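You operate a simulated robot arm through the tools that you are given. There is no shell and no other tool.

The job below is to be done with a simulated robot arm. You get a single attempt, and the scene is never put back.

TASK
Mix cream with the paint that the card names and paint the orange dish's white fill.
Fine: one dab of each in saucer 59, mixed with the red brush; rinse it in the clear glass and put all back. Set down upright: what you pick out, white tube.

It is judged by the outcome, as a careful person would: the job done as asked, and still so three seconds after it is handed in. It fails if anything else is knocked over, pushed out of place, dropped, spilled or broken.

THE ROBOT
A 6-joint arm with a two-finger parallel gripper, fixed in place. Base frame: the origin is at the foot of the arm, x ahead of it, y to its left, z up; the work surface is at about z = 74.3. Readings come in cm, degrees, newtons and seconds.
With the tool pointing down near the work surface it reaches from about 58 to 94 cm from the base axis. Its first joint turns from -149.0 to 149.0 degrees. Payload 3.43 kg.
The TCP is the grasp point between the finger pads, 3.4 cm short of the fingertips. In the tool frame z runs along the fingers and y along their closing line. The gripper opens to 12.8 cm. The fingers are 2.4 cm wide and 1.2 cm thick; the gripper's body (4.8 by 13 cm) begins 9.6 cm behind the TCP.
Orientation is told as [roll, pitch, yaw] about the base's x, y, z axes, in that order, counted from this pose: with the fingers straight down and closing along the base's y, the tool's x points along the base's -x, its y along +y and its z along -z.

THE INTERFACE
- The arm moves only by the tool send_rows. Its argument "moves" is a list of rows, each a list of 3 entries, a list of its own where there are three numbers: the finger opening in cm, from 0 to 12.8, then the shift along the base's x, y, z in cm, then the turn, a rotation vector about the base's x, y, z in degrees. In form: [[grip, [dx, dy, dz], [rx, ry, rz]], ...]. A call has 1 to 20 rows; each row shifts and turns the commanded pose from where the row before left it. A row lasts 0.2 s, in which the tool goes at most 5 cm and 8.6 degrees; a call with a longer step from one row to the next is refused whole, and so is a gripper value outside its range. Where a pose cannot be reached the arm comes as near as it can. A force on the tool above 40 N (or 10 N above the force at the start of the call, whichever is more), or a blocked arm, ends the call early, and 0.2 s more pass. The fingers move at their own pace (about 10.8 cm/s each) and stop on an object; they squeeze with about 21 N. The grip force told is the motor's: it shows also when the fingers shut on nothing. Time passes only in rows, and 0.2 s behind the last, so rows that do not move let the fingers close. The reply holds the time, the measured pose of the TCP, the force on the tool along the base axes, the opening and the grip force, in the units named above and with some noise, with the torque about the TCP (base axes, N m) and any sound that the robot's microphone picked up.
- Cameras (640 x 400 px; columns grow to the right, rows downward): "scene" is fixed at [4.86, -64.95, 153.92]; the picture's right is [-0.23, -0.97, 0.00], its down [-0.86, 0.20, -0.46] and it looks along [0.45, -0.11, -0.89] (base axes); focal length 267 px, centre (320, 200). "wrist" rides on the gripper at [7.6, -1.1, -16] in the tool frame; the picture's right is [0.15, 0.99, 0.00], its down [-0.88, 0.13, -0.46] and it looks along [-0.45, 0.07, 0.89] (tool axes); focal length 234 px, centre (320, 200). There is no depth. A picture from a camera that has moved, and an enlarged one, comes with that camera's place and axes in the base frame and with its lens.
- snapshot(camera): a new picture of that camera. It takes no simulated time.
- slide_trunk(by): slides the trunk up (or, below 0, down) by that many cm; the arm rides with it, the base frame stays. It gives what a move gives, with no picture.
- zoom(camera, box): a new picture of the part [left, top, right, bottom] of that camera's present view, enlarged. It takes no simulated time.
- job_done(): hands the job in; it is judged then, once.

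Nothing tells you positions but the pictures and the camera data. Unless the task says otherwise, let go and move clear before handing in.

The tools are called after "Call:" as name(argument=value, ...) on one line, values as JSON. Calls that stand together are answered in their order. send_rows: Moves the arm, as the interface text tells. Its arguments: {"type":"object","properties":{"moves":{"type":"array"}},"required":["moves"]} The other tools are called the same way: slide_trunk (by) slides the trunk up or down; snapshot (camera) takes a picture; zoom (camera, box) takes an enlarged picture of a part of a camera's view; job_done () hands the job in.

At the start:

```text
t: 0.0
eef_pos: [47.75, -66.81, 116.61]
tcp_rot: [0.0, -0.1, 0.0]
wrist_force: [-0.7, -0.1, 0.5]
ft_torque: [0.03, 0.0, 0.0]
finger_gap: 12.8
grasp_force: 0.1
trunk travel left (down, up): [-60.0, 11.0]
```

scene: 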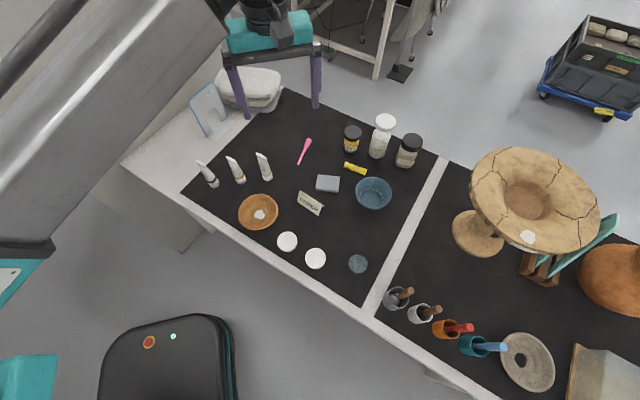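
wrist: 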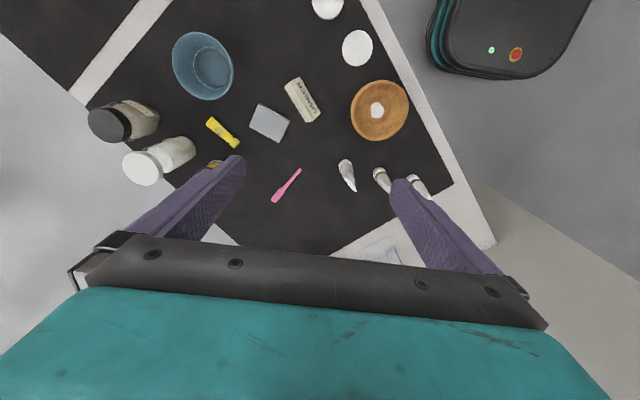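

I see a bench with three white tubes, an orange dish with a white patch, white saucers, a glass, cups with brushes, a card and several jars. I'll zoom in on these first to identify each one.

Call:
zoom(camera="scene", box=[180, 130, 340, 230])

Call:
zoom(camera="scene", box=[230, 190, 390, 290])

Call:
zoom(camera="scene", box=[360, 270, 520, 370])

Call:
zoom(camera="scene", box=[460, 140, 640, 252])

Call:
zoom(camera="scene", box=[300, 100, 460, 200])

Call:
zoom(camera="wrist", box=[240, 0, 440, 125])

Call:
zoom(camera="wrist", box=[320, 80, 480, 180])

```text
4.00 times, centred on (260, 180) of scene
camera zoom: at [4.86, -64.95, 153.92], right [-0.23, -0.97, 0.0], down [-0.86, 0.2, -0.46], along [0.45, -0.11, -0.89], focal length 1067 px, centre (560, 280)
```

zoom: 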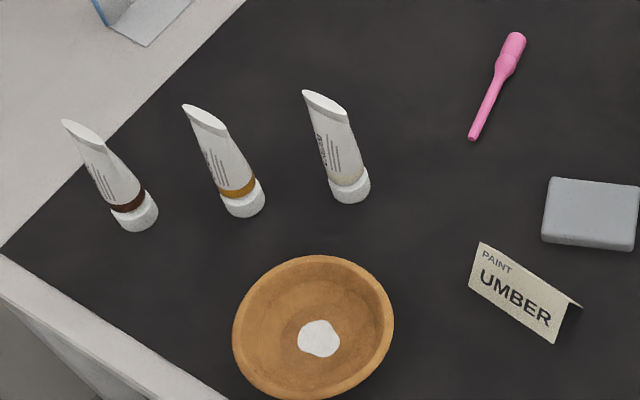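

```text
4.00 times, centred on (310, 240) of scene
camera zoom: at [4.86, -64.95, 153.92], right [-0.23, -0.97, 0.0], down [-0.86, 0.2, -0.46], along [0.45, -0.11, -0.89], focal length 1067 px, centre (360, 40)
```

zoom: 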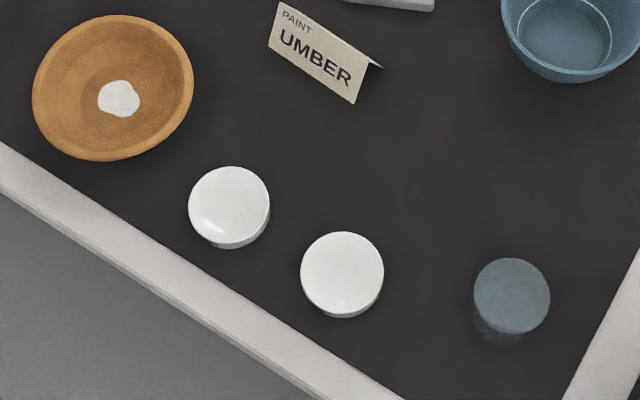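

```text
4.00 times, centred on (440, 320) of scene
camera zoom: at [4.86, -64.95, 153.92], right [-0.23, -0.97, 0.0], down [-0.86, 0.2, -0.46], along [0.45, -0.11, -0.89], focal length 1067 px, centre (-160, -280)
```

zoom: 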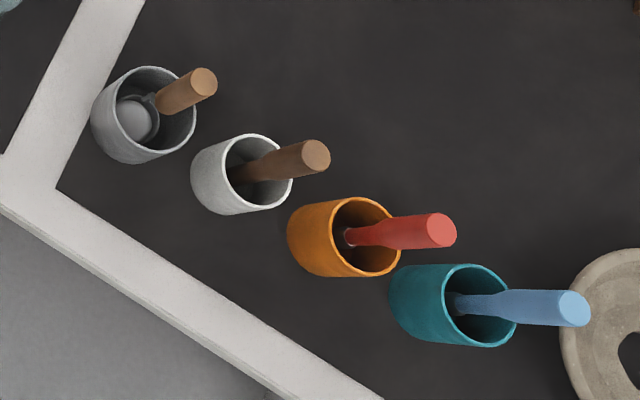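

```text
3.56 times, centred on (550, 196) of scene
camera zoom: at [4.86, -64.95, 153.92], right [-0.23, -0.97, 0.0], down [-0.86, 0.2, -0.46], along [0.45, -0.11, -0.89], focal length 949 px, centre (-498, 214)
```

zoom: 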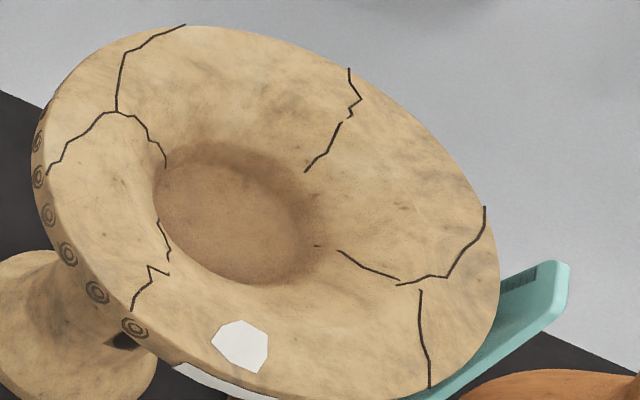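

```text
4.00 times, centred on (380, 150) of scene
camera zoom: at [4.86, -64.95, 153.92], right [-0.23, -0.97, 0.0], down [-0.86, 0.2, -0.46], along [0.45, -0.11, -0.89], focal length 1067 px, centre (80, 400)
```

zoom: 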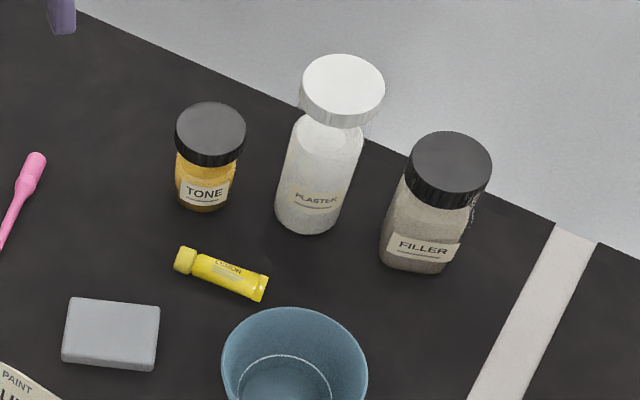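

```text
3.20 times, centred on (340, 62) of wrist
camera zoom: at [40.14, -68.05, 132.78], right [-0.15, 0.99, 0.0], down [0.88, 0.13, 0.46], along [0.45, 0.07, -0.89], focal length 749 px, centre (256, 640)
```

zoom: 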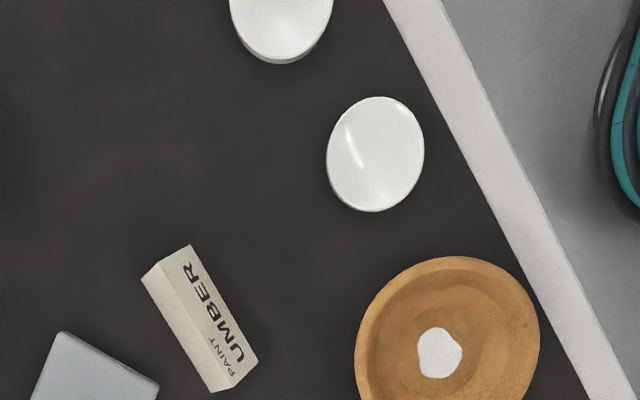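

```text
4.00 times, centred on (400, 130) of wrist
camera zoom: at [40.14, -68.05, 132.78], right [-0.15, 0.99, 0.0], down [0.88, 0.13, 0.46], along [0.45, 0.07, -0.89], focal length 937 px, centre (0, 480)
```

zoom: 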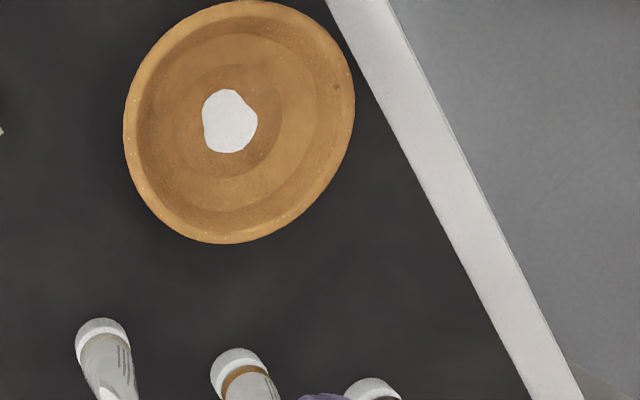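

The card says UMBER. The three white tubes on their caps have dark brown, ochre and pale bands. Next I need the tube labels, the saucer numbers and the brush cup details.

Call:
zoom(camera="scene", box=[190, 145, 280, 201])

Call:
zoom(camera="scene", box=[270, 225, 334, 275])

Call:
zoom(camera="scene", box=[340, 245, 380, 280])

Call:
zoom(camera="scene", box=[425, 305, 485, 345])

Call:
zoom(camera="wrist", box=[330, 150, 440, 210])

Call:
zoom(camera="wrist", box=[300, 0, 390, 70])

Call:
zoom(camera="scene", box=[180, 60, 300, 150])

```text
7.11 times, centred on (235, 173) of scene
camera zoom: at [4.86, -64.95, 153.92], right [-0.23, -0.97, 0.0], down [-0.86, 0.2, -0.46], along [0.45, -0.11, -0.89], focal length 1898 px, centre (924, 392)
```

zoom: 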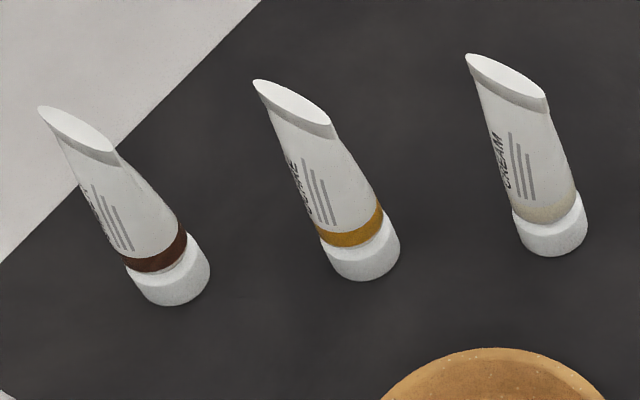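

```text
8.00 times, centred on (302, 250) of scene
camera zoom: at [4.86, -64.95, 153.92], right [-0.23, -0.97, 0.0], down [-0.86, 0.2, -0.46], along [0.45, -0.11, -0.89], focal length 2135 px, centre (464, -200)
```

zoom: 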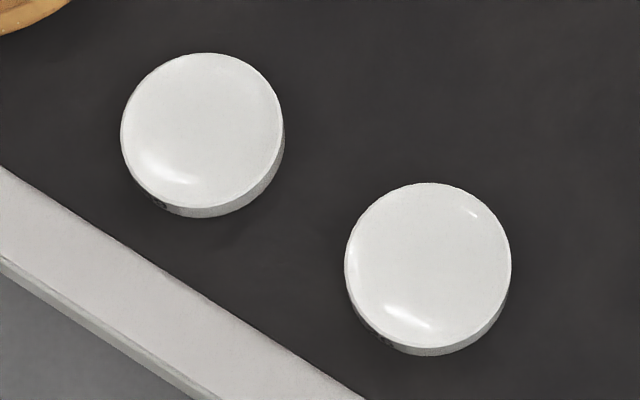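

```text
11.43 times, centred on (360, 262) of scene
camera zoom: at [4.86, -64.95, 153.92], right [-0.23, -0.97, 0.0], down [-0.86, 0.2, -0.46], along [0.45, -0.11, -0.89], focal length 3050 px, centre (-137, -514)
```

zoom: 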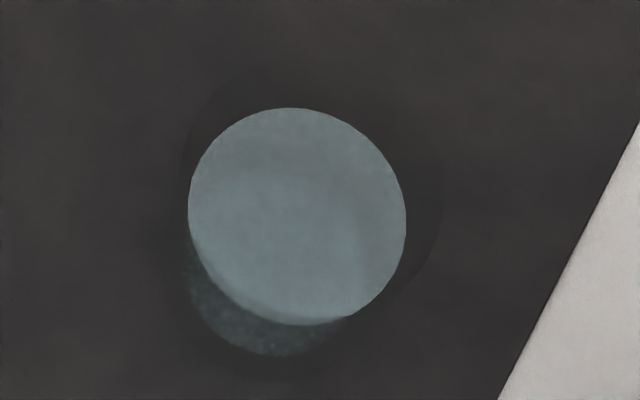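

```text
10.00 times, centred on (455, 325) of scene
camera zoom: at [4.86, -64.95, 153.92], right [-0.23, -0.97, 0.0], down [-0.86, 0.2, -0.46], along [0.45, -0.11, -0.89], focal length 2668 px, centre (-1030, -1050)
```

zoom: 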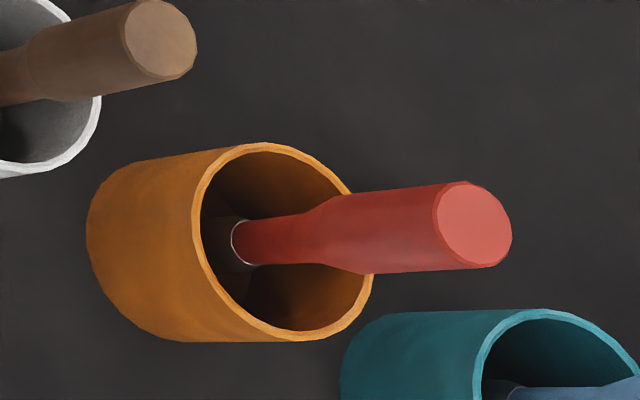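

```text
5.82 times, centred on (385, 180) of wrist
camera zoom: at [40.14, -68.05, 132.78], right [-0.15, 0.99, 0.0], down [0.88, 0.13, 0.46], along [0.45, 0.07, -0.89], focal length 1362 px, centre (-58, 316)
```

zoom: 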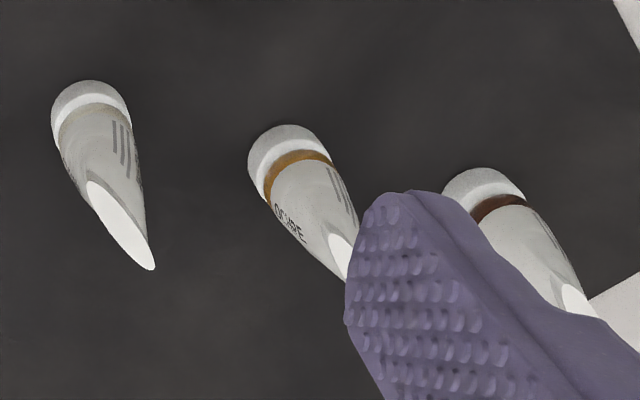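

```text
5.71 times, centred on (345, 35) of wrist
camera zoom: at [40.14, -68.05, 132.78], right [-0.15, 0.99, 0.0], down [0.88, 0.13, 0.46], along [0.45, 0.07, -0.89], focal length 1338 px, centre (177, 1143)
```

zoom: 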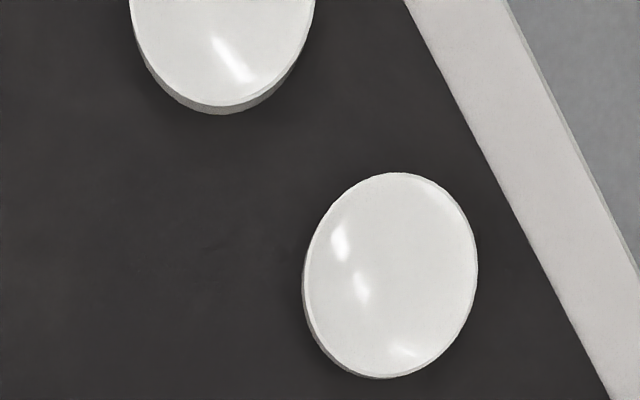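

```text
4.44 times, centred on (240, 105) of scene
camera zoom: at [4.86, -64.95, 153.92], right [-0.23, -0.97, 0.0], down [-0.86, 0.2, -0.46], along [0.45, -0.11, -0.89], focal length 1186 px, centre (676, 622)
```

zoom: 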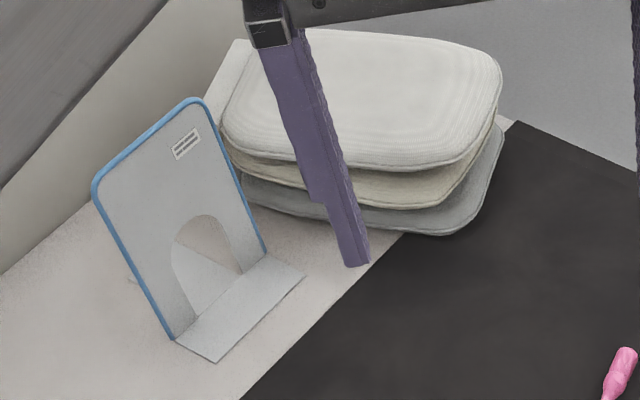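

UMBER is the named paint. The saucer numbers are on the side facing the robot, so I'll move the wrist camera to the robot side of the saucers and look outward.

Call:
send_rows(moves=[[12.8, [-2.9, 1.78, -2.5], [0, 0, -8.1]], [12.8, [-2.9, 1.78, -2.5], [0, 0, -8.1]], [12.8, [-2.9, 1.78, -2.5], [0, 0, -8.1]], [12.8, [-2.9, 1.78, -2.5], [0, 0, -8.1]], [12.8, [-2.9, 1.78, -2.5], [0, 0, -8.1]], [12.8, [-2.9, 1.78, -2.5], [0, 0, -8.1]], [12.8, [-2.9, 1.78, -2.5], [0, 0, -8.1]], [12.8, [-2.9, 1.78, -2.5], [0, 0, -8.1]], [12.8, [0, 0, 0], [-7, -3.2, 0]], [12.8, [0, 0, 0], [-7, -3.2, 0]], [12.8, [0, 0, 0], [-7, -3.2, 0]]])

Call:
snapshot(camera="wrist")

Call:
snapshot(camera="scene")

```text
t: 2.4
eef_pos: [26.19, -57.61, 97.46]
tcp_rot: [-0.2, -23.0, -64.6]
wrist_force: [-0.3, -0.2, -0.5]
ft_torque: [0.02, 0.04, 0.0]
finger_gap: 12.81
grasp_force: 0.1
out of reach, approached as far as the arm can: row 10, 11
trunk travel left (down, up): [-60.0, 11.0]
```

```text
taken
camera wrist: at [19.66, -46.13, 109.31], right [0.84, 0.54, -0.06], down [0.39, -0.52, 0.76], along [0.38, -0.66, -0.64], focal length 234 px, centre (320, 200)
```

wrist: 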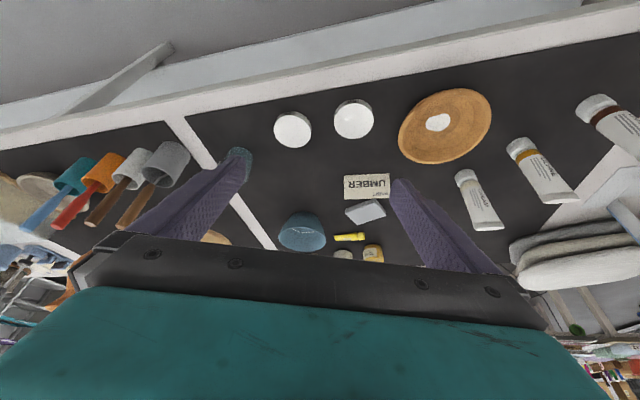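

```text
taken
```

scene: 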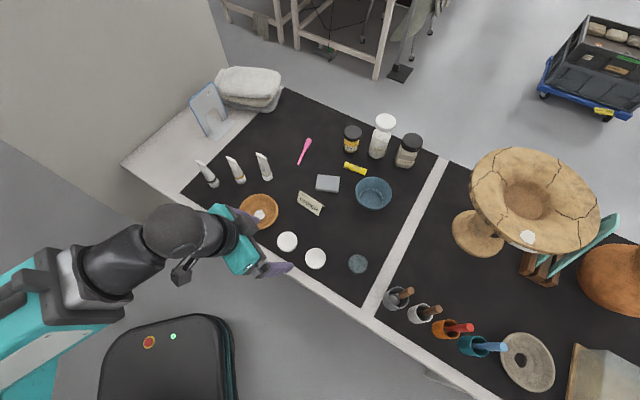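

The camera now looks outward, with its picture upside down. Next I'll zoom in on the saucers' near sides to read the numbers.

Call:
zoom(camera="wrist", box=[265, 90, 385, 160])

Call:
zoom(camera="wrist", box=[445, 80, 640, 240])

Call:
zoom(camera="wrist", box=[0, 120, 220, 250])

Call:
zoom(camera="wrist", box=[390, 80, 500, 170])

```text
5.33 times, centred on (325, 125) of wrist
camera zoom: at [19.66, -46.13, 109.31], right [0.84, 0.54, -0.06], down [0.39, -0.52, 0.76], along [0.38, -0.66, -0.64], focal length 1249 px, centre (293, 600)
```

zoom: 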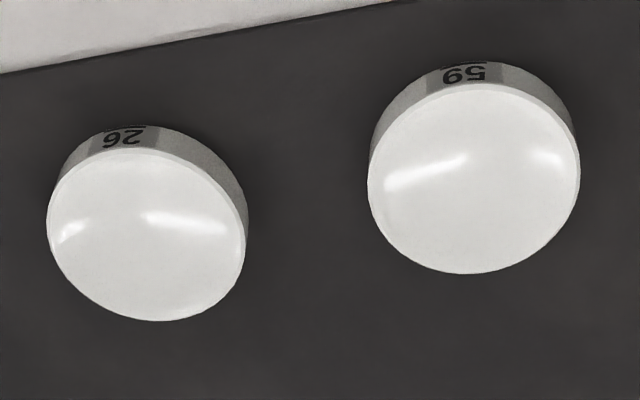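

```text
2.50 times, centred on (542, 160) of wrist
camera zoom: at [19.66, -46.13, 109.31], right [0.84, 0.54, -0.06], down [0.39, -0.52, 0.76], along [0.38, -0.66, -0.64], focal length 585 px, centre (-236, 300)
```

zoom: 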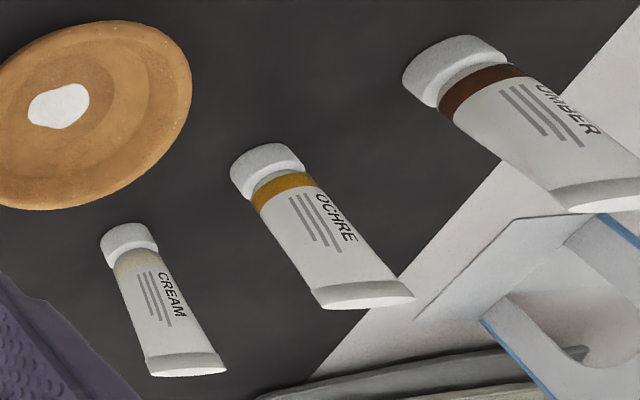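

```text
2.91 times, centred on (110, 185) of wrist
camera zoom: at [19.66, -46.13, 109.31], right [0.84, 0.54, -0.06], down [0.39, -0.52, 0.76], along [0.38, -0.66, -0.64], focal length 681 px, centre (931, 244)
```

zoom: 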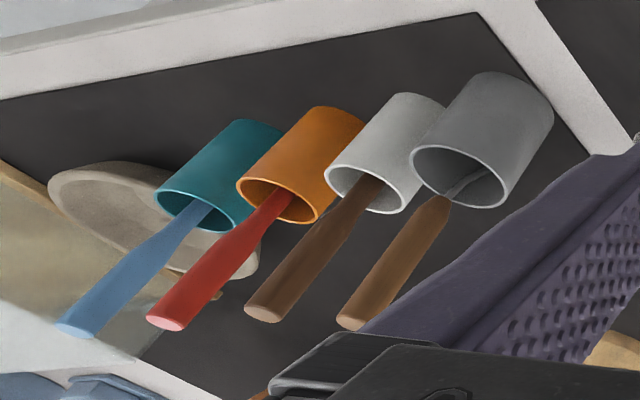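

```text
4.44 times, centred on (445, 125) of wrist
camera zoom: at [19.66, -46.13, 109.31], right [0.84, 0.54, -0.06], down [0.39, -0.52, 0.76], along [0.38, -0.66, -0.64], focal length 1041 px, centre (-236, 533)
```

zoom: 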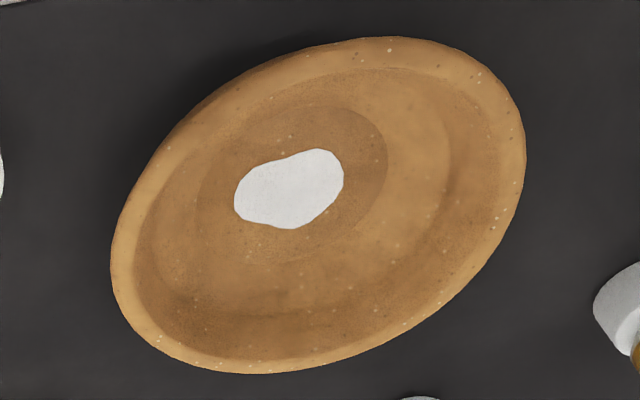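

One label looks like 59 and the other like 26, but the picture is upside down. I'll zoom in more to be sure.

Call:
zoom(camera="wrist", box=[340, 98, 364, 110])

Call:
zoom(camera="wrist", box=[276, 108, 300, 124])

```text
16.00 times, centred on (352, 104) of wrist
camera zoom: at [19.66, -46.13, 109.31], right [0.84, 0.54, -0.06], down [0.39, -0.52, 0.76], along [0.38, -0.66, -0.64], focal length 3747 px, centre (-192, 1736)
```

zoom: 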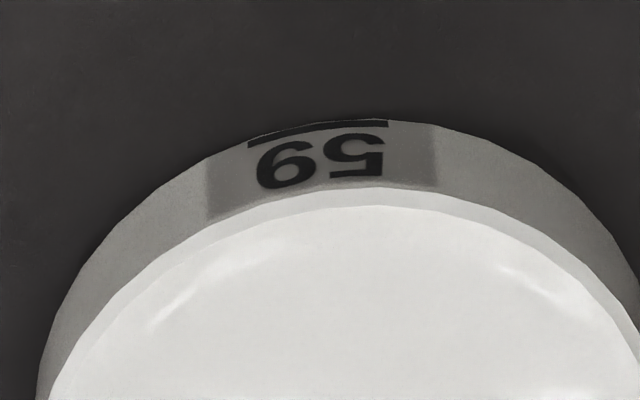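

```text
16.00 times, centred on (288, 116) of wrist
camera zoom: at [19.66, -46.13, 109.31], right [0.84, 0.54, -0.06], down [0.39, -0.52, 0.76], along [0.38, -0.66, -0.64], focal length 3747 px, centre (832, 1544)
```

zoom: 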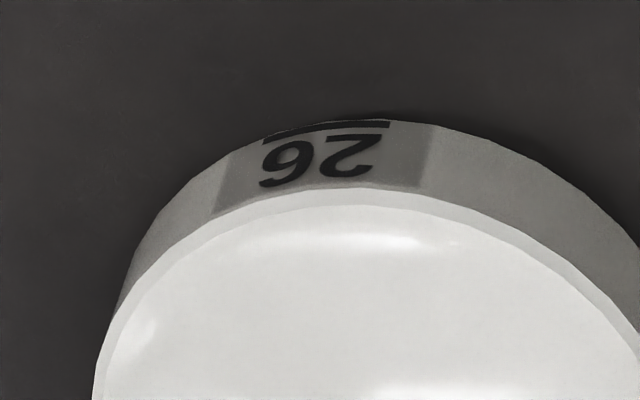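

Saucer 59 is the one nearer the orange dish, at about (33, -61.4). Cream stands near (57.3, -58.6), umber near (59.5, -40.3), and the red brush in its orange cup near (0, -97). Next I'll level the tool and hover over the cream tube to check alignment.

Call:
send_rows(moves=[[12.8, [0, -1, 0.5], [7, 3.2, 0]], [12.8, [0, -1, 0.5], [7, 3.2, 0]], [12.8, [0, -1, 0.5], [7, 3.2, 0]], [12.8, [4, -0.4, 0], [0, 0, 2.5]], [12.8, [4, -0.4, 0], [0, 0, 2.5]], [12.8, [4, -0.4, 0], [0, 0, 2.5]], [12.8, [4, -0.4, 0], [0, 0, 2.5]], [12.8, [4, -0.4, 0], [0, 0, 2.5]], [12.8, [4, -0.4, 0], [0, 0, 2.5]], [12.8, [4, -0.4, 0], [0, 0, 2.5]], [12.8, [4, -0.4, 0], [0, 0, 2.4]], [12.8, [0, 0, 0], [0, 0, 0]]])

Call:
snapshot(camera="wrist")

```text
t: 5.0
eef_pos: [58.29, -63.84, 99.06]
tcp_rot: [0.0, 0.0, -44.8]
wrist_force: [0.1, -0.3, -0.2]
ft_torque: [-0.03, 0.01, -0.01]
finger_gap: 12.8
grasp_force: 0.2
trunk travel left (down, up): [-60.0, 11.0]
```

```text
taken
camera wrist: at [52.14, -59.19, 115.11], right [0.59, 0.8, 0.0], down [0.72, -0.53, 0.46], along [0.37, -0.27, -0.89], focal length 234 px, centre (320, 200)
```

wrist: 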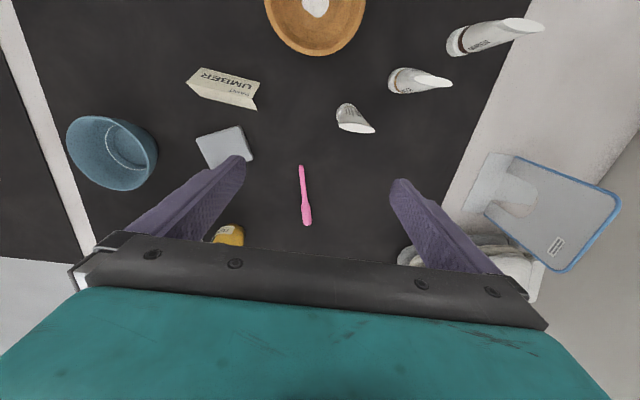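

I'm hovering slightly beyond the cream tube, and all three tubes are in view. Next I'll zoom in to locate each one precisely.

Call:
zoom(camera="wrist", box=[320, 80, 400, 130])

Call:
zoom(camera="wrist", box=[380, 10, 540, 110])

```text
8.00 times, centred on (360, 105) of wrist
camera zoom: at [52.14, -59.19, 115.11], right [0.59, 0.8, 0.0], down [0.72, -0.53, 0.46], along [0.37, -0.27, -0.89], focal length 1873 px, centre (0, 960)
```

zoom: 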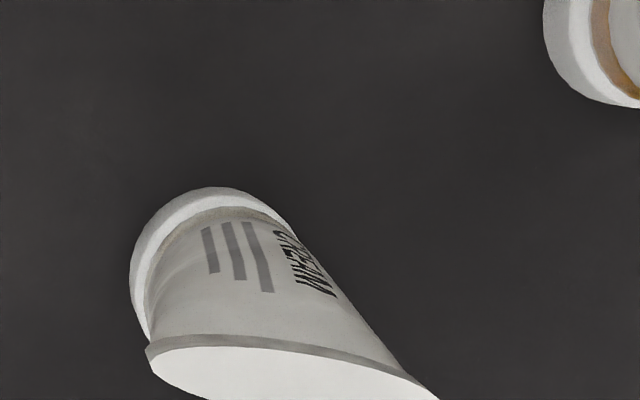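

```text
4.00 times, centred on (460, 60) of wrist
camera zoom: at [52.14, -59.19, 115.11], right [0.59, 0.8, 0.0], down [0.72, -0.53, 0.46], along [0.37, -0.27, -0.89], focal length 937 px, centre (-240, 760)
```

zoom: 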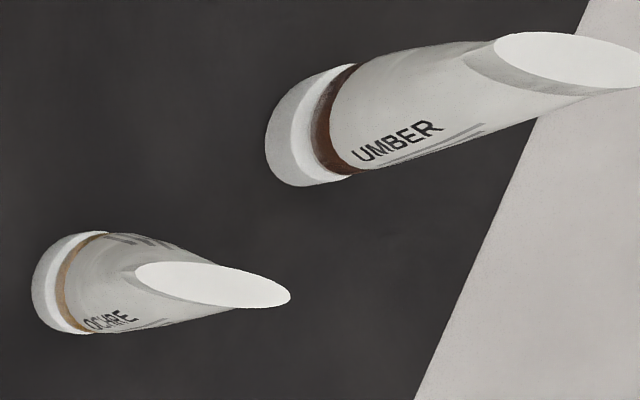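

The cream tube is at about (58.1, -58.5), with its top near z 88. I'll shift over it and check alignment again before descending.

Call:
send_rows(moves=[[8, [0, 2.7, -1], [0, 0, 0]], [8, [-0.2, 2.6, -1.5], [0, 0, 0]], [8, [0, 0, -1.2], [0, 0, 0]], [8, [0, 0, 0], [0, 0, 0]]])

Call:
snapshot(camera="wrist")

Call:
zoom(camera="scene", box=[200, 110, 328, 190])

```text
t: 6.0
eef_pos: [58.1, -58.45, 95.23]
tcp_rot: [0.0, 0.0, -44.9]
wrist_force: [1.2, 0.7, -0.2]
ft_torque: [-0.01, -0.02, 0.03]
finger_gap: 8.0
grasp_force: 0.1
trunk travel left (down, up): [-60.0, 11.0]
```

```text
taken
camera wrist: at [51.94, -53.95, 111.37], right [0.59, 0.8, 0.0], down [0.72, -0.53, 0.46], along [0.37, -0.27, -0.89], focal length 234 px, centre (320, 200)
```

wrist: 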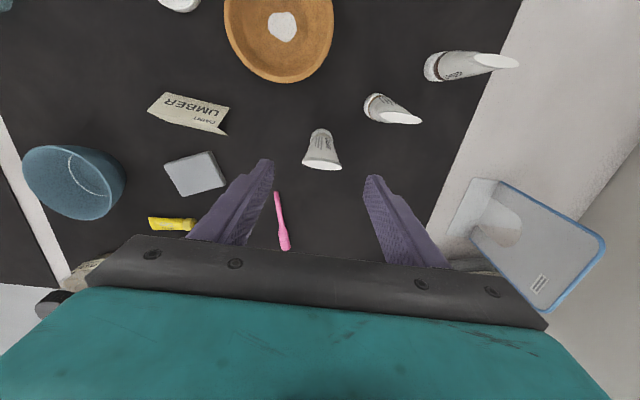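

```text
5.00 times, centred on (264, 150) of scene
camera zoom: at [4.86, -64.95, 153.92], right [-0.23, -0.97, 0.0], down [-0.86, 0.2, -0.46], along [0.45, -0.11, -0.89], focal length 1334 px, centre (600, 450)
```

zoom: 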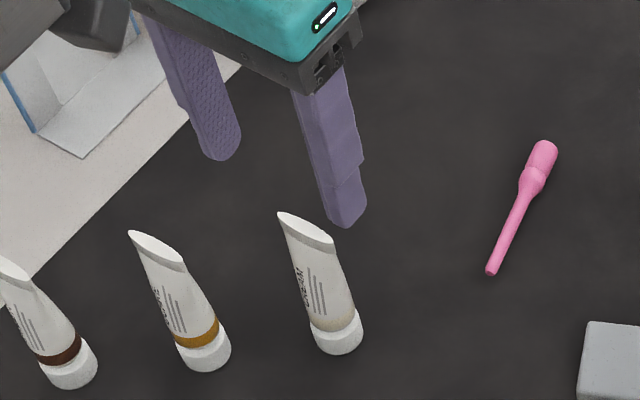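

The tool axis lines up with the cream tube. I'll descend and then close gently.

Call:
send_rows(moves=[[8, [0.1, 0.1, -3], [0, 0, 0]], [8, [0, 0, -3], [0, 0, 0]], [8, [0, 0, -3], [0, 0, 0]], [8, [0, 0, -2.5], [0, 0, 0]], [8, [0, 0, -2.2], [0, 0, 0]], [8, [0, 0, 0], [0, 0, 0]], [5, [0, 0, 0], [0, 0, 0]], [4, [0, 0, 0], [0, 0, 0]], [4, [0, 0, 0], [0, 0, 0]]])

Call:
snapshot(camera="wrist")

Call:
zoom(camera="scene", box=[200, 110, 328, 190])

```text
t: 8.0
eef_pos: [58.15, -58.48, 81.46]
tcp_rot: [0.0, 0.1, -44.9]
wrist_force: [-0.7, 0.5, -0.2]
ft_torque: [0.0, -0.03, -0.01]
finger_gap: 4.26
grasp_force: 21.1
trunk travel left (down, up): [-60.0, 11.0]
```

```text
taken
camera wrist: at [52.04, -53.91, 97.61], right [0.59, 0.8, 0.0], down [0.72, -0.53, 0.46], along [0.37, -0.27, -0.89], focal length 234 px, centre (320, 200)
```

wrist: 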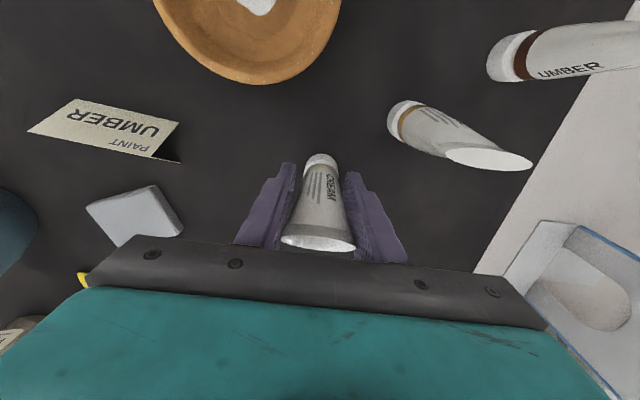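

```text
5.00 times, centred on (264, 150) of scene
camera zoom: at [4.86, -64.95, 153.92], right [-0.23, -0.97, 0.0], down [-0.86, 0.2, -0.46], along [0.45, -0.11, -0.89], focal length 1334 px, centre (600, 450)
```

zoom: 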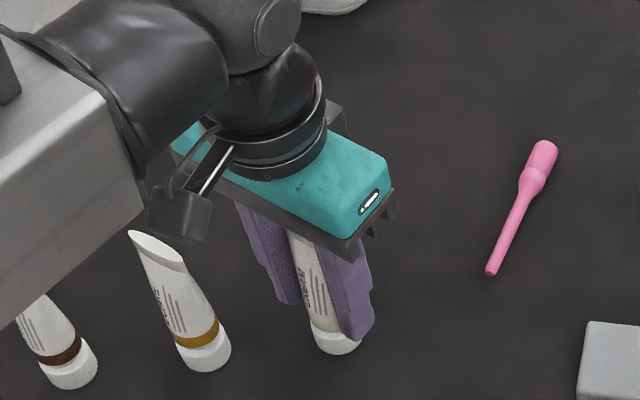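

The tube is gripped at a gap of 4.26. I'll lift it, carry it over saucer 59 and check the pose before lowering.

Call:
send_rows(moves=[[4, [0, 0, 1], [0, 0, 0]], [4, [0, 0, 3], [0, 0, 0]], [4, [0, 0, 4], [0, 0, 0]], [4, [0, 0, 4], [0, 0, 0]], [4, [-2.5, -0.3, 1], [0, 0, 0]], [4, [-4, -0.45, 0], [0, 0, 0]], [4, [-4, -0.45, 0], [0, 0, 0]], [4, [-4, -0.45, 0], [0, 0, 0]], [4, [-4, -0.45, 0], [0, 0, 0]], [4, [-4, -0.45, 0], [0, 0, 0]], [4, [-2.65, -0.4, 0], [0, 0, 0]], [4, [0, 0, 0], [0, 0, 0]]])

Call:
snapshot(camera="wrist")

Call:
snapshot(camera="scene")

```text
t: 10.6
eef_pos: [33.08, -61.48, 94.56]
tcp_rot: [0.0, 0.0, -44.9]
wrist_force: [-0.6, 0.4, -1.4]
ft_torque: [0.0, -0.02, 0.0]
finger_gap: 4.24
grasp_force: 20.7
trunk travel left (down, up): [-60.0, 11.0]
```

```text
taken
camera wrist: at [26.87, -56.92, 110.71], right [0.59, 0.8, 0.0], down [0.72, -0.53, 0.46], along [0.37, -0.27, -0.89], focal length 234 px, centre (320, 200)
```

wrist: 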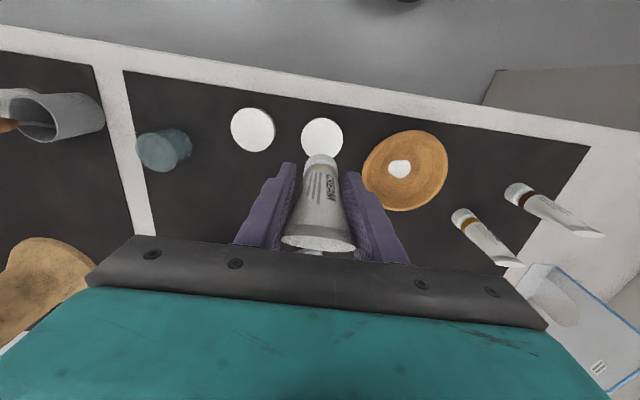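

```text
taken
```

scene: 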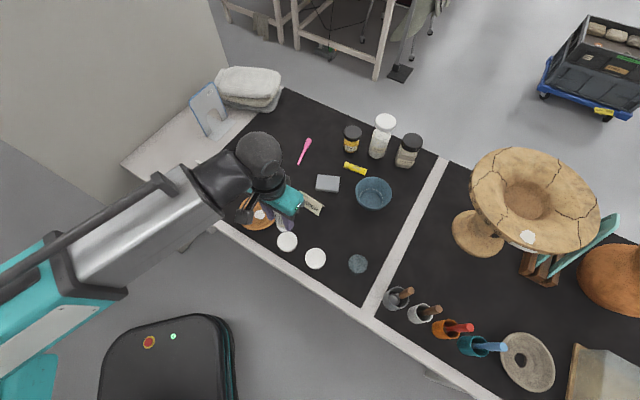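

The saucer sits directly under the tube. I'll lower the cap to about 3 cm above it and look.

Call:
send_rows(moves=[[4, [0, 0, -3], [0, 0, 0]], [4, [0, 0, -3], [0, 0, 0]], [4, [0, 0, -2.5], [0, 0, 0]], [4, [0, 0, 0], [0, 0, 0]]])

Call:
zoom(camera="wrist", box=[230, 80, 410, 260])

Call:
zoom(camera="scene", box=[250, 190, 346, 250])

```text
t: 11.6
eef_pos: [32.99, -61.44, 85.94]
tcp_rot: [-0.1, 0.0, -44.9]
wrist_force: [-0.8, -1.1, -0.3]
ft_torque: [0.0, 0.0, -0.03]
finger_gap: 4.24
grasp_force: 20.9
trunk travel left (down, up): [-60.0, 11.0]
```

```text
2.22 times, centred on (320, 170) of wrist
camera zoom: at [26.87, -56.82, 102.19], right [0.59, 0.8, 0.0], down [0.72, -0.53, 0.46], along [0.37, -0.27, -0.89], focal length 520 px, centre (320, 267)
```

zoom: 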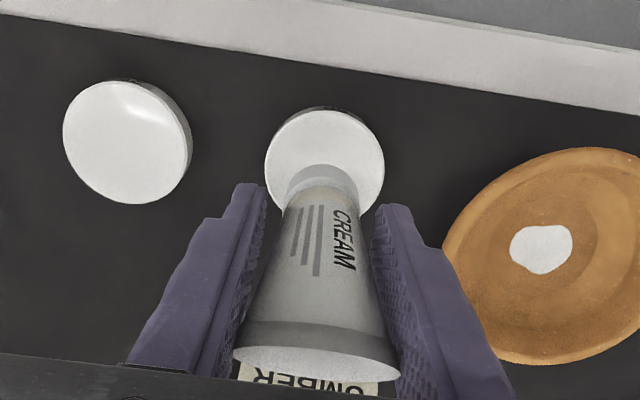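

```text
6.67 times, centred on (298, 220) of scene
camera zoom: at [4.86, -64.95, 153.92], right [-0.23, -0.97, 0.0], down [-0.86, 0.2, -0.46], along [0.45, -0.11, -0.89], focal length 1779 px, centre (467, 67)
```

zoom: 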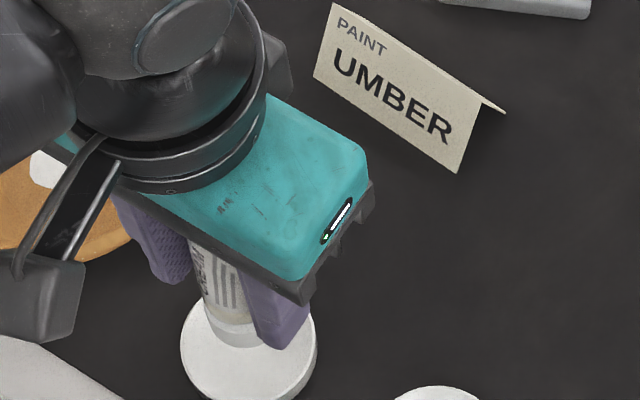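

There's no dab yet. I'll lower to about 1 cm above the saucer and command a tighter squeeze, listening for a sound.

Call:
send_rows(moves=[[4, [0, 0, -0.8], [0, 0, 0]], [4, [0, 0, -0.8], [0, 0, 0]], [4, [0, 0, 0], [0, 0, 0]], [3, [0, 0, 0], [0, 0, 0]], [3, [0, 0, 0], [0, 0, 0]], [3, [0, 0, 0], [0, 0, 0]]])

Call:
zoom(camera="wrist", box=[230, 80, 410, 260])

Call:
zoom(camera="scene", box=[265, 210, 329, 250])

```text
t: 13.0
eef_pos: [32.94, -61.38, 84.54]
tcp_rot: [-0.1, 0.0, -44.9]
wrist_force: [0.2, 0.4, 0.2]
ft_torque: [0.01, -0.01, 0.0]
finger_gap: 4.24
grasp_force: 20.3
trunk travel left (down, up): [-60.0, 11.0]
```

```text
2.22 times, centred on (320, 170) of wrist
camera zoom: at [26.87, -56.8, 100.6], right [0.59, 0.8, 0.0], down [0.72, -0.53, 0.46], along [0.37, -0.27, -0.89], focal length 520 px, centre (320, 267)
```

zoom: 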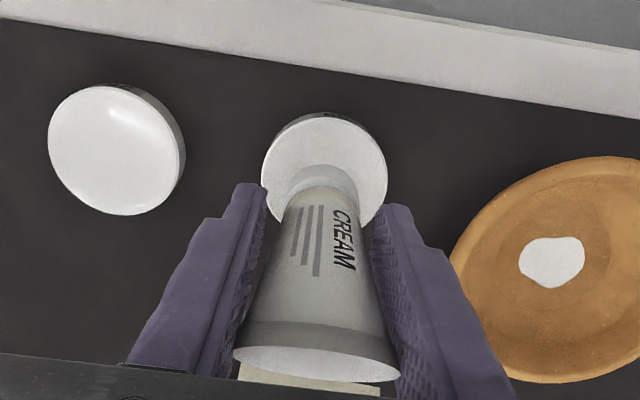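

```text
10.00 times, centred on (297, 230) of scene
camera zoom: at [4.86, -64.95, 153.92], right [-0.23, -0.97, 0.0], down [-0.86, 0.2, -0.46], along [0.45, -0.11, -0.89], focal length 2668 px, centre (550, -100)
```

zoom: 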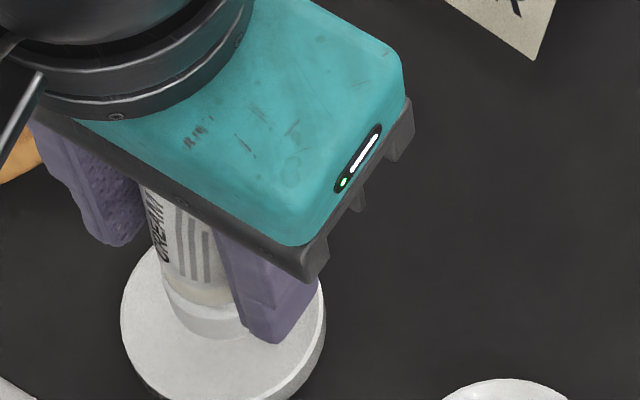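

The cap hides the saucer's middle. I'll raise to check for a dab.

Call:
send_rows(moves=[[4, [0, 0, 4], [0, 0, 0]], [4, [0, 0, 4.5], [0, 0, 0]], [4, [0, 0, 0], [0, 0, 0]]])

Call:
zoom(camera="wrist", box=[270, 100, 370, 170])

```text
t: 13.8
eef_pos: [33.16, -61.33, 93.05]
tcp_rot: [0.0, -0.1, -45.0]
wrist_force: [-0.4, 0.0, -0.4]
ft_torque: [0.0, -0.01, 0.0]
finger_gap: 4.23
grasp_force: 21.1
trunk travel left (down, up): [-60.0, 11.0]
```

```text
5.71 times, centred on (320, 135) of wrist
camera zoom: at [26.92, -56.76, 109.15], right [0.59, 0.8, 0.0], down [0.72, -0.53, 0.46], along [0.37, -0.27, -0.89], focal length 1338 px, centre (320, 571)
```

zoom: 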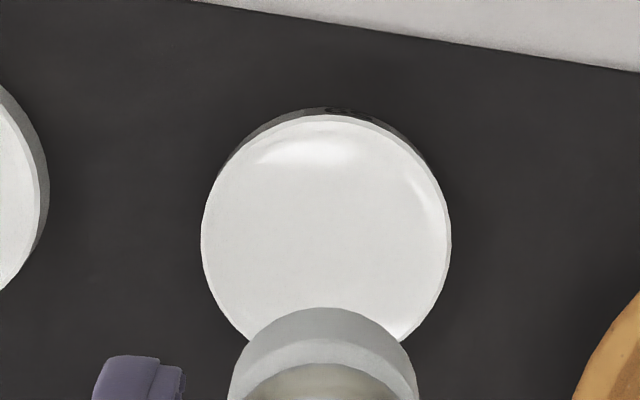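

No dab yet, so the tip probably has to touch the saucer. I'll lower in small steps while watching the force.

Call:
send_rows(moves=[[3.5, [-0.1, 0, -4], [0, 0, 0]], [3.5, [0, 0, -4], [0, 0, 0]], [3.5, [0, 0, -0.7], [0, 0, 0]], [3.5, [0, 0, -0.3], [0, 0, 0]], [3.5, [0, 0, -0.3], [0, 0, 0]], [3.5, [0, 0, -0.2], [0, 0, 0]]])

Call:
zoom(camera="wrist", box=[270, 120, 370, 190])

Call:
zoom(camera="scene", box=[265, 210, 329, 250])

```text
t: 15.2
eef_pos: [32.89, -61.37, 83.48]
tcp_rot: [0.1, 0.0, -44.9]
wrist_force: [0.5, -0.4, -0.7]
ft_torque: [0.01, 0.02, 0.05]
finger_gap: 4.26
grasp_force: 20.8
trunk travel left (down, up): [-60.0, 11.0]
```

```text
5.71 times, centred on (320, 155) of wrist
camera zoom: at [26.76, -56.8, 99.57], right [0.59, 0.8, 0.0], down [0.72, -0.53, 0.46], along [0.37, -0.27, -0.89], focal length 1338 px, centre (320, 457)
```

zoom: 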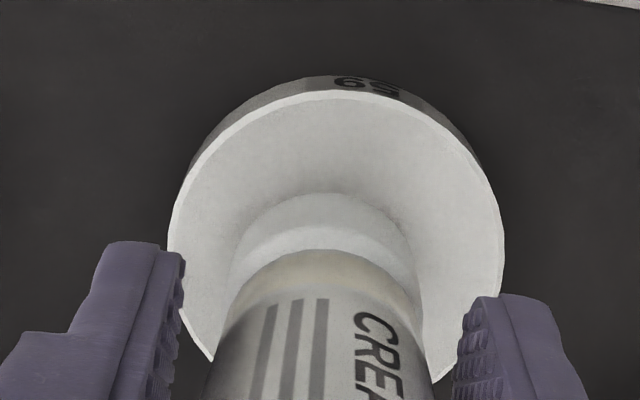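

```text
10.00 times, centred on (297, 230) of scene
camera zoom: at [4.86, -64.95, 153.92], right [-0.23, -0.97, 0.0], down [-0.86, 0.2, -0.46], along [0.45, -0.11, -0.89], focal length 2668 px, centre (550, -100)
```

zoom: 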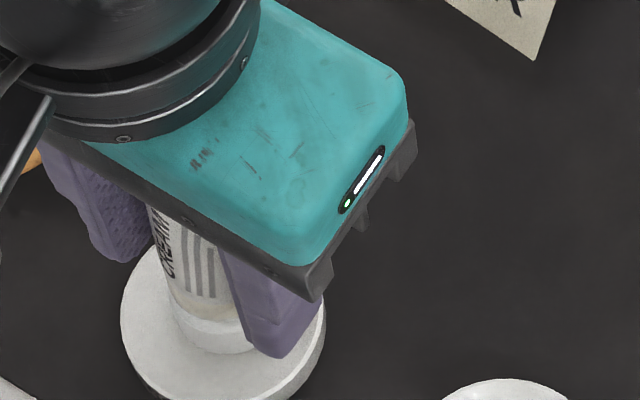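

I can see the label reads 59, and the tube isn't touching yet. I'll continue down in small steps.

Call:
send_rows(moves=[[3.5, [0, 0, -0.2], [0, 0, 0]], [3.5, [0, 0, -0.2], [0, 0, 0]], [3.5, [0, 0, -0.2], [0, 0, 0]], [3.5, [0, 0, 0], [0, 0, 0]]])

Call:
zoom(camera="wrist", box=[270, 120, 370, 190])

```text
t: 16.2
eef_pos: [32.9, -61.38, 82.91]
tcp_rot: [0.0, -0.1, -44.9]
wrist_force: [0.6, -0.1, 5.7]
ft_torque: [-0.09, 0.01, 0.0]
finger_gap: 4.25
grasp_force: 20.6
trunk travel left (down, up): [-60.0, 11.0]
```

```text
5.71 times, centred on (320, 155) of wrist
camera zoom: at [26.73, -56.76, 99.04], right [0.59, 0.8, 0.0], down [0.72, -0.53, 0.46], along [0.37, -0.27, -0.89], focal length 1338 px, centre (320, 457)
```

zoom: 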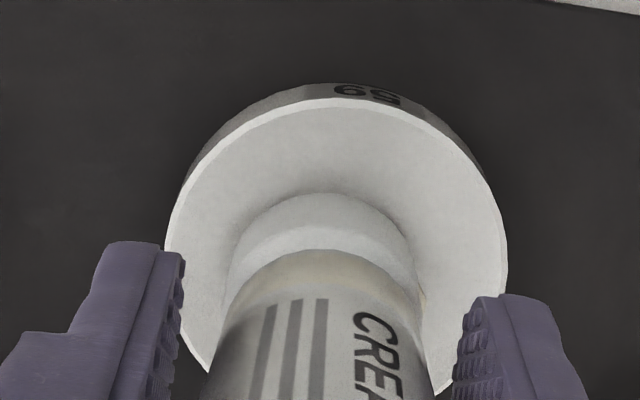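

Contact registered, with force up to about 5.7 N. I'll raise and check for a dab.

Call:
send_rows(moves=[[3.5, [0, 0, 1], [0, 0, 0]], [3.5, [0, 0, 4], [0, 0, 0]], [3.5, [0, 0, 4.5], [0, 0, 0]], [3.5, [0, 0, 2], [0, 0, 0]], [3.5, [0, 0, 0], [0, 0, 0]]])

Call:
zoom(camera="wrist", box=[270, 100, 370, 170])

```text
t: 17.4
eef_pos: [32.89, -61.22, 94.39]
tcp_rot: [-0.1, -0.1, -44.8]
wrist_force: [-0.3, -0.5, -1.9]
ft_torque: [0.0, -0.01, 0.01]
finger_gap: 4.23
grasp_force: 20.3
trunk travel left (down, up): [-60.0, 11.0]
```

```text
5.71 times, centred on (320, 135) of wrist
camera zoom: at [26.75, -56.77, 110.58], right [0.59, 0.8, 0.0], down [0.72, -0.53, 0.46], along [0.37, -0.27, -0.89], focal length 1338 px, centre (320, 571)
```

zoom: 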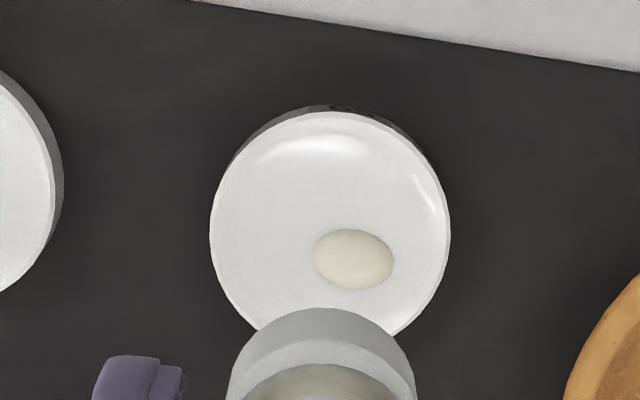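

One cream dab is on saucer 59, so dabs happen on contact. Next I'll carry the cream tube back to its spot and set it down upright.

Call:
send_rows(moves=[[3.5, [2.5, 0.3, 0], [0, 0, 0]], [3.5, [4, 0.45, 0], [0, 0, 0]], [3.5, [4, 0.45, 0], [0, 0, 0]], [3.5, [4, 0.45, 0], [0, 0, 0]], [3.5, [4, 0.45, 0], [0, 0, 0]], [3.5, [4, 0.45, 0], [0, 0, 0]], [3.5, [2.75, 0.4, 0], [0, 0, 0]], [3.5, [0, 0, -4], [0, 0, 0]], [3.5, [0, 0, -4], [0, 0, 0]], [3.5, [0, 0, -3.4], [0, 0, 0]], [3.5, [0, 0, -0.6], [0, 0, 0]], [3.5, [0, 0, -0.3], [0, 0, 0]], [3.5, [0, 0, -0.2], [0, 0, 0]], [3.5, [0, 0, 0], [0, 0, 0]]])

Call:
snapshot(camera="wrist")

```text
t: 20.4
eef_pos: [58.0, -58.44, 81.8]
tcp_rot: [0.0, 0.0, -44.9]
wrist_force: [-0.2, -0.1, -1.2]
ft_torque: [0.01, 0.01, 0.01]
finger_gap: 4.22
grasp_force: 21.2
trunk travel left (down, up): [-60.0, 11.0]
```

```text
taken
camera wrist: at [51.99, -53.84, 97.96], right [0.59, 0.8, 0.0], down [0.72, -0.53, 0.46], along [0.37, -0.27, -0.89], focal length 234 px, centre (320, 200)
```

wrist: 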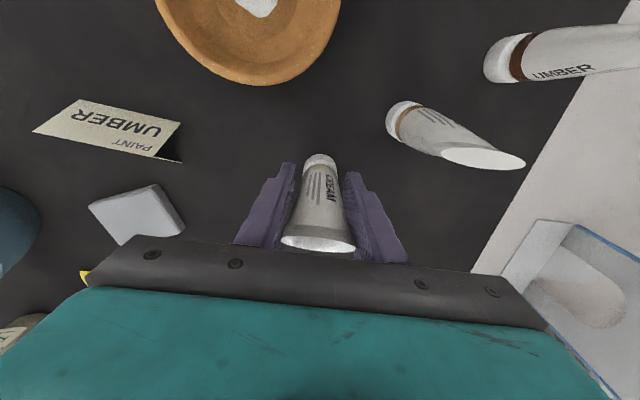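

I'm about 0.3 cm above the table. I'll ease it down until it rests.

Call:
send_rows(moves=[[3.5, [0, 0, -0.15], [0, 0, 0]], [3.5, [0, 0, -0.1], [0, 0, 0]], [3.5, [0, 0, -0.1], [0, 0, 0]], [3.5, [0, 0, 0], [0, 0, 0]]])

```text
t: 21.4
eef_pos: [58.13, -58.36, 81.42]
tcp_rot: [0.0, 0.0, -44.9]
wrist_force: [-0.8, -0.4, -0.9]
ft_torque: [0.0, -0.04, -0.02]
finger_gap: 4.23
grasp_force: 21.1
trunk travel left (down, up): [-60.0, 11.0]
```

Call:
send_rows(moves=[[3.5, [0, 0, -0.08], [0, 0, 0]], [3.5, [0, 0, -0.08], [0, 0, 0]], [3.5, [0, 0, 0], [0, 0, 0]]])

```text
t: 22.2
eef_pos: [58.13, -58.3, 81.47]
tcp_rot: [0.0, -0.1, -44.8]
wrist_force: [1.1, 0.9, 7.1]
ft_torque: [-0.02, 0.05, 0.0]
finger_gap: 4.25
grasp_force: 21.4
trunk travel left (down, up): [-60.0, 11.0]
```

The tube is resting on the table. I'll open the fingers and rise clear.

Call:
send_rows(moves=[[3.8, [0, 0, 0.06], [0, 0, 0]], [4.4, [0, 0, 0], [0, 0, 0]], [5, [0, 0, 0], [0, 0, 0]], [8, [0, 0, 0], [0, 0, 0]], [8, [0, 0, 3], [0, 0, 0]], [8, [0, 0, 4], [0, 0, 0]], [8, [0, 0, 4], [0, 0, 0]], [8, [0, 0, 4], [0, 0, 0]], [8, [0, 0, 0], [0, 0, 0]]])

Call:
snapshot(camera="wrist")

Call:
zoom(camera="scene", box=[190, 130, 318, 210])

```text
t: 24.2
eef_pos: [58.12, -58.34, 96.31]
tcp_rot: [0.0, 0.0, -44.9]
wrist_force: [-0.1, -0.5, -0.3]
ft_torque: [-0.01, 0.01, -0.04]
finger_gap: 8.0
grasp_force: 0.0
trunk travel left (down, up): [-60.0, 11.0]
```

```text
taken
camera wrist: at [51.99, -53.77, 112.46], right [0.59, 0.8, 0.0], down [0.72, -0.53, 0.46], along [0.37, -0.27, -0.89], focal length 234 px, centre (320, 200)
```

wrist: 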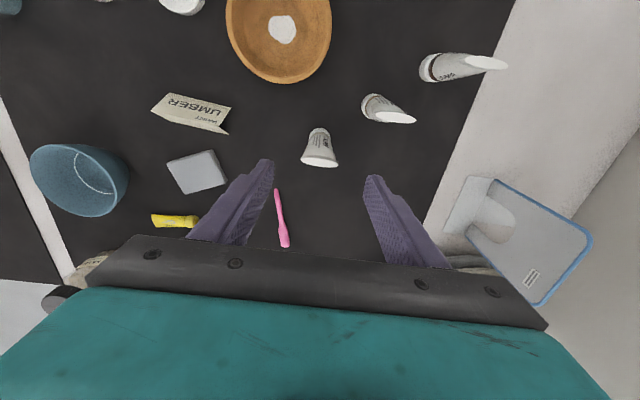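

```text
5.00 times, centred on (254, 170) of scene
camera zoom: at [4.86, -64.95, 153.92], right [-0.23, -0.97, 0.0], down [-0.86, 0.2, -0.46], along [0.45, -0.11, -0.89], focal length 1334 px, centre (650, 350)
```

zoom: 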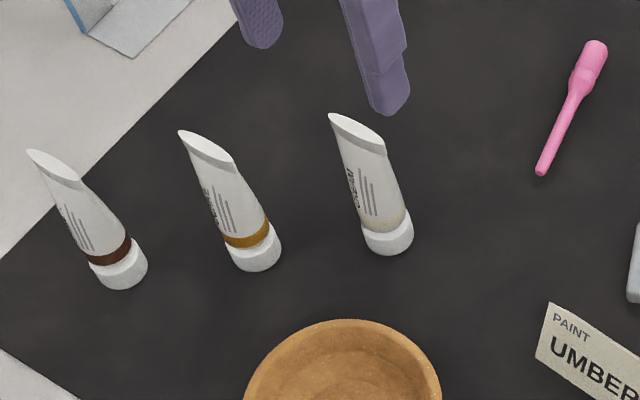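

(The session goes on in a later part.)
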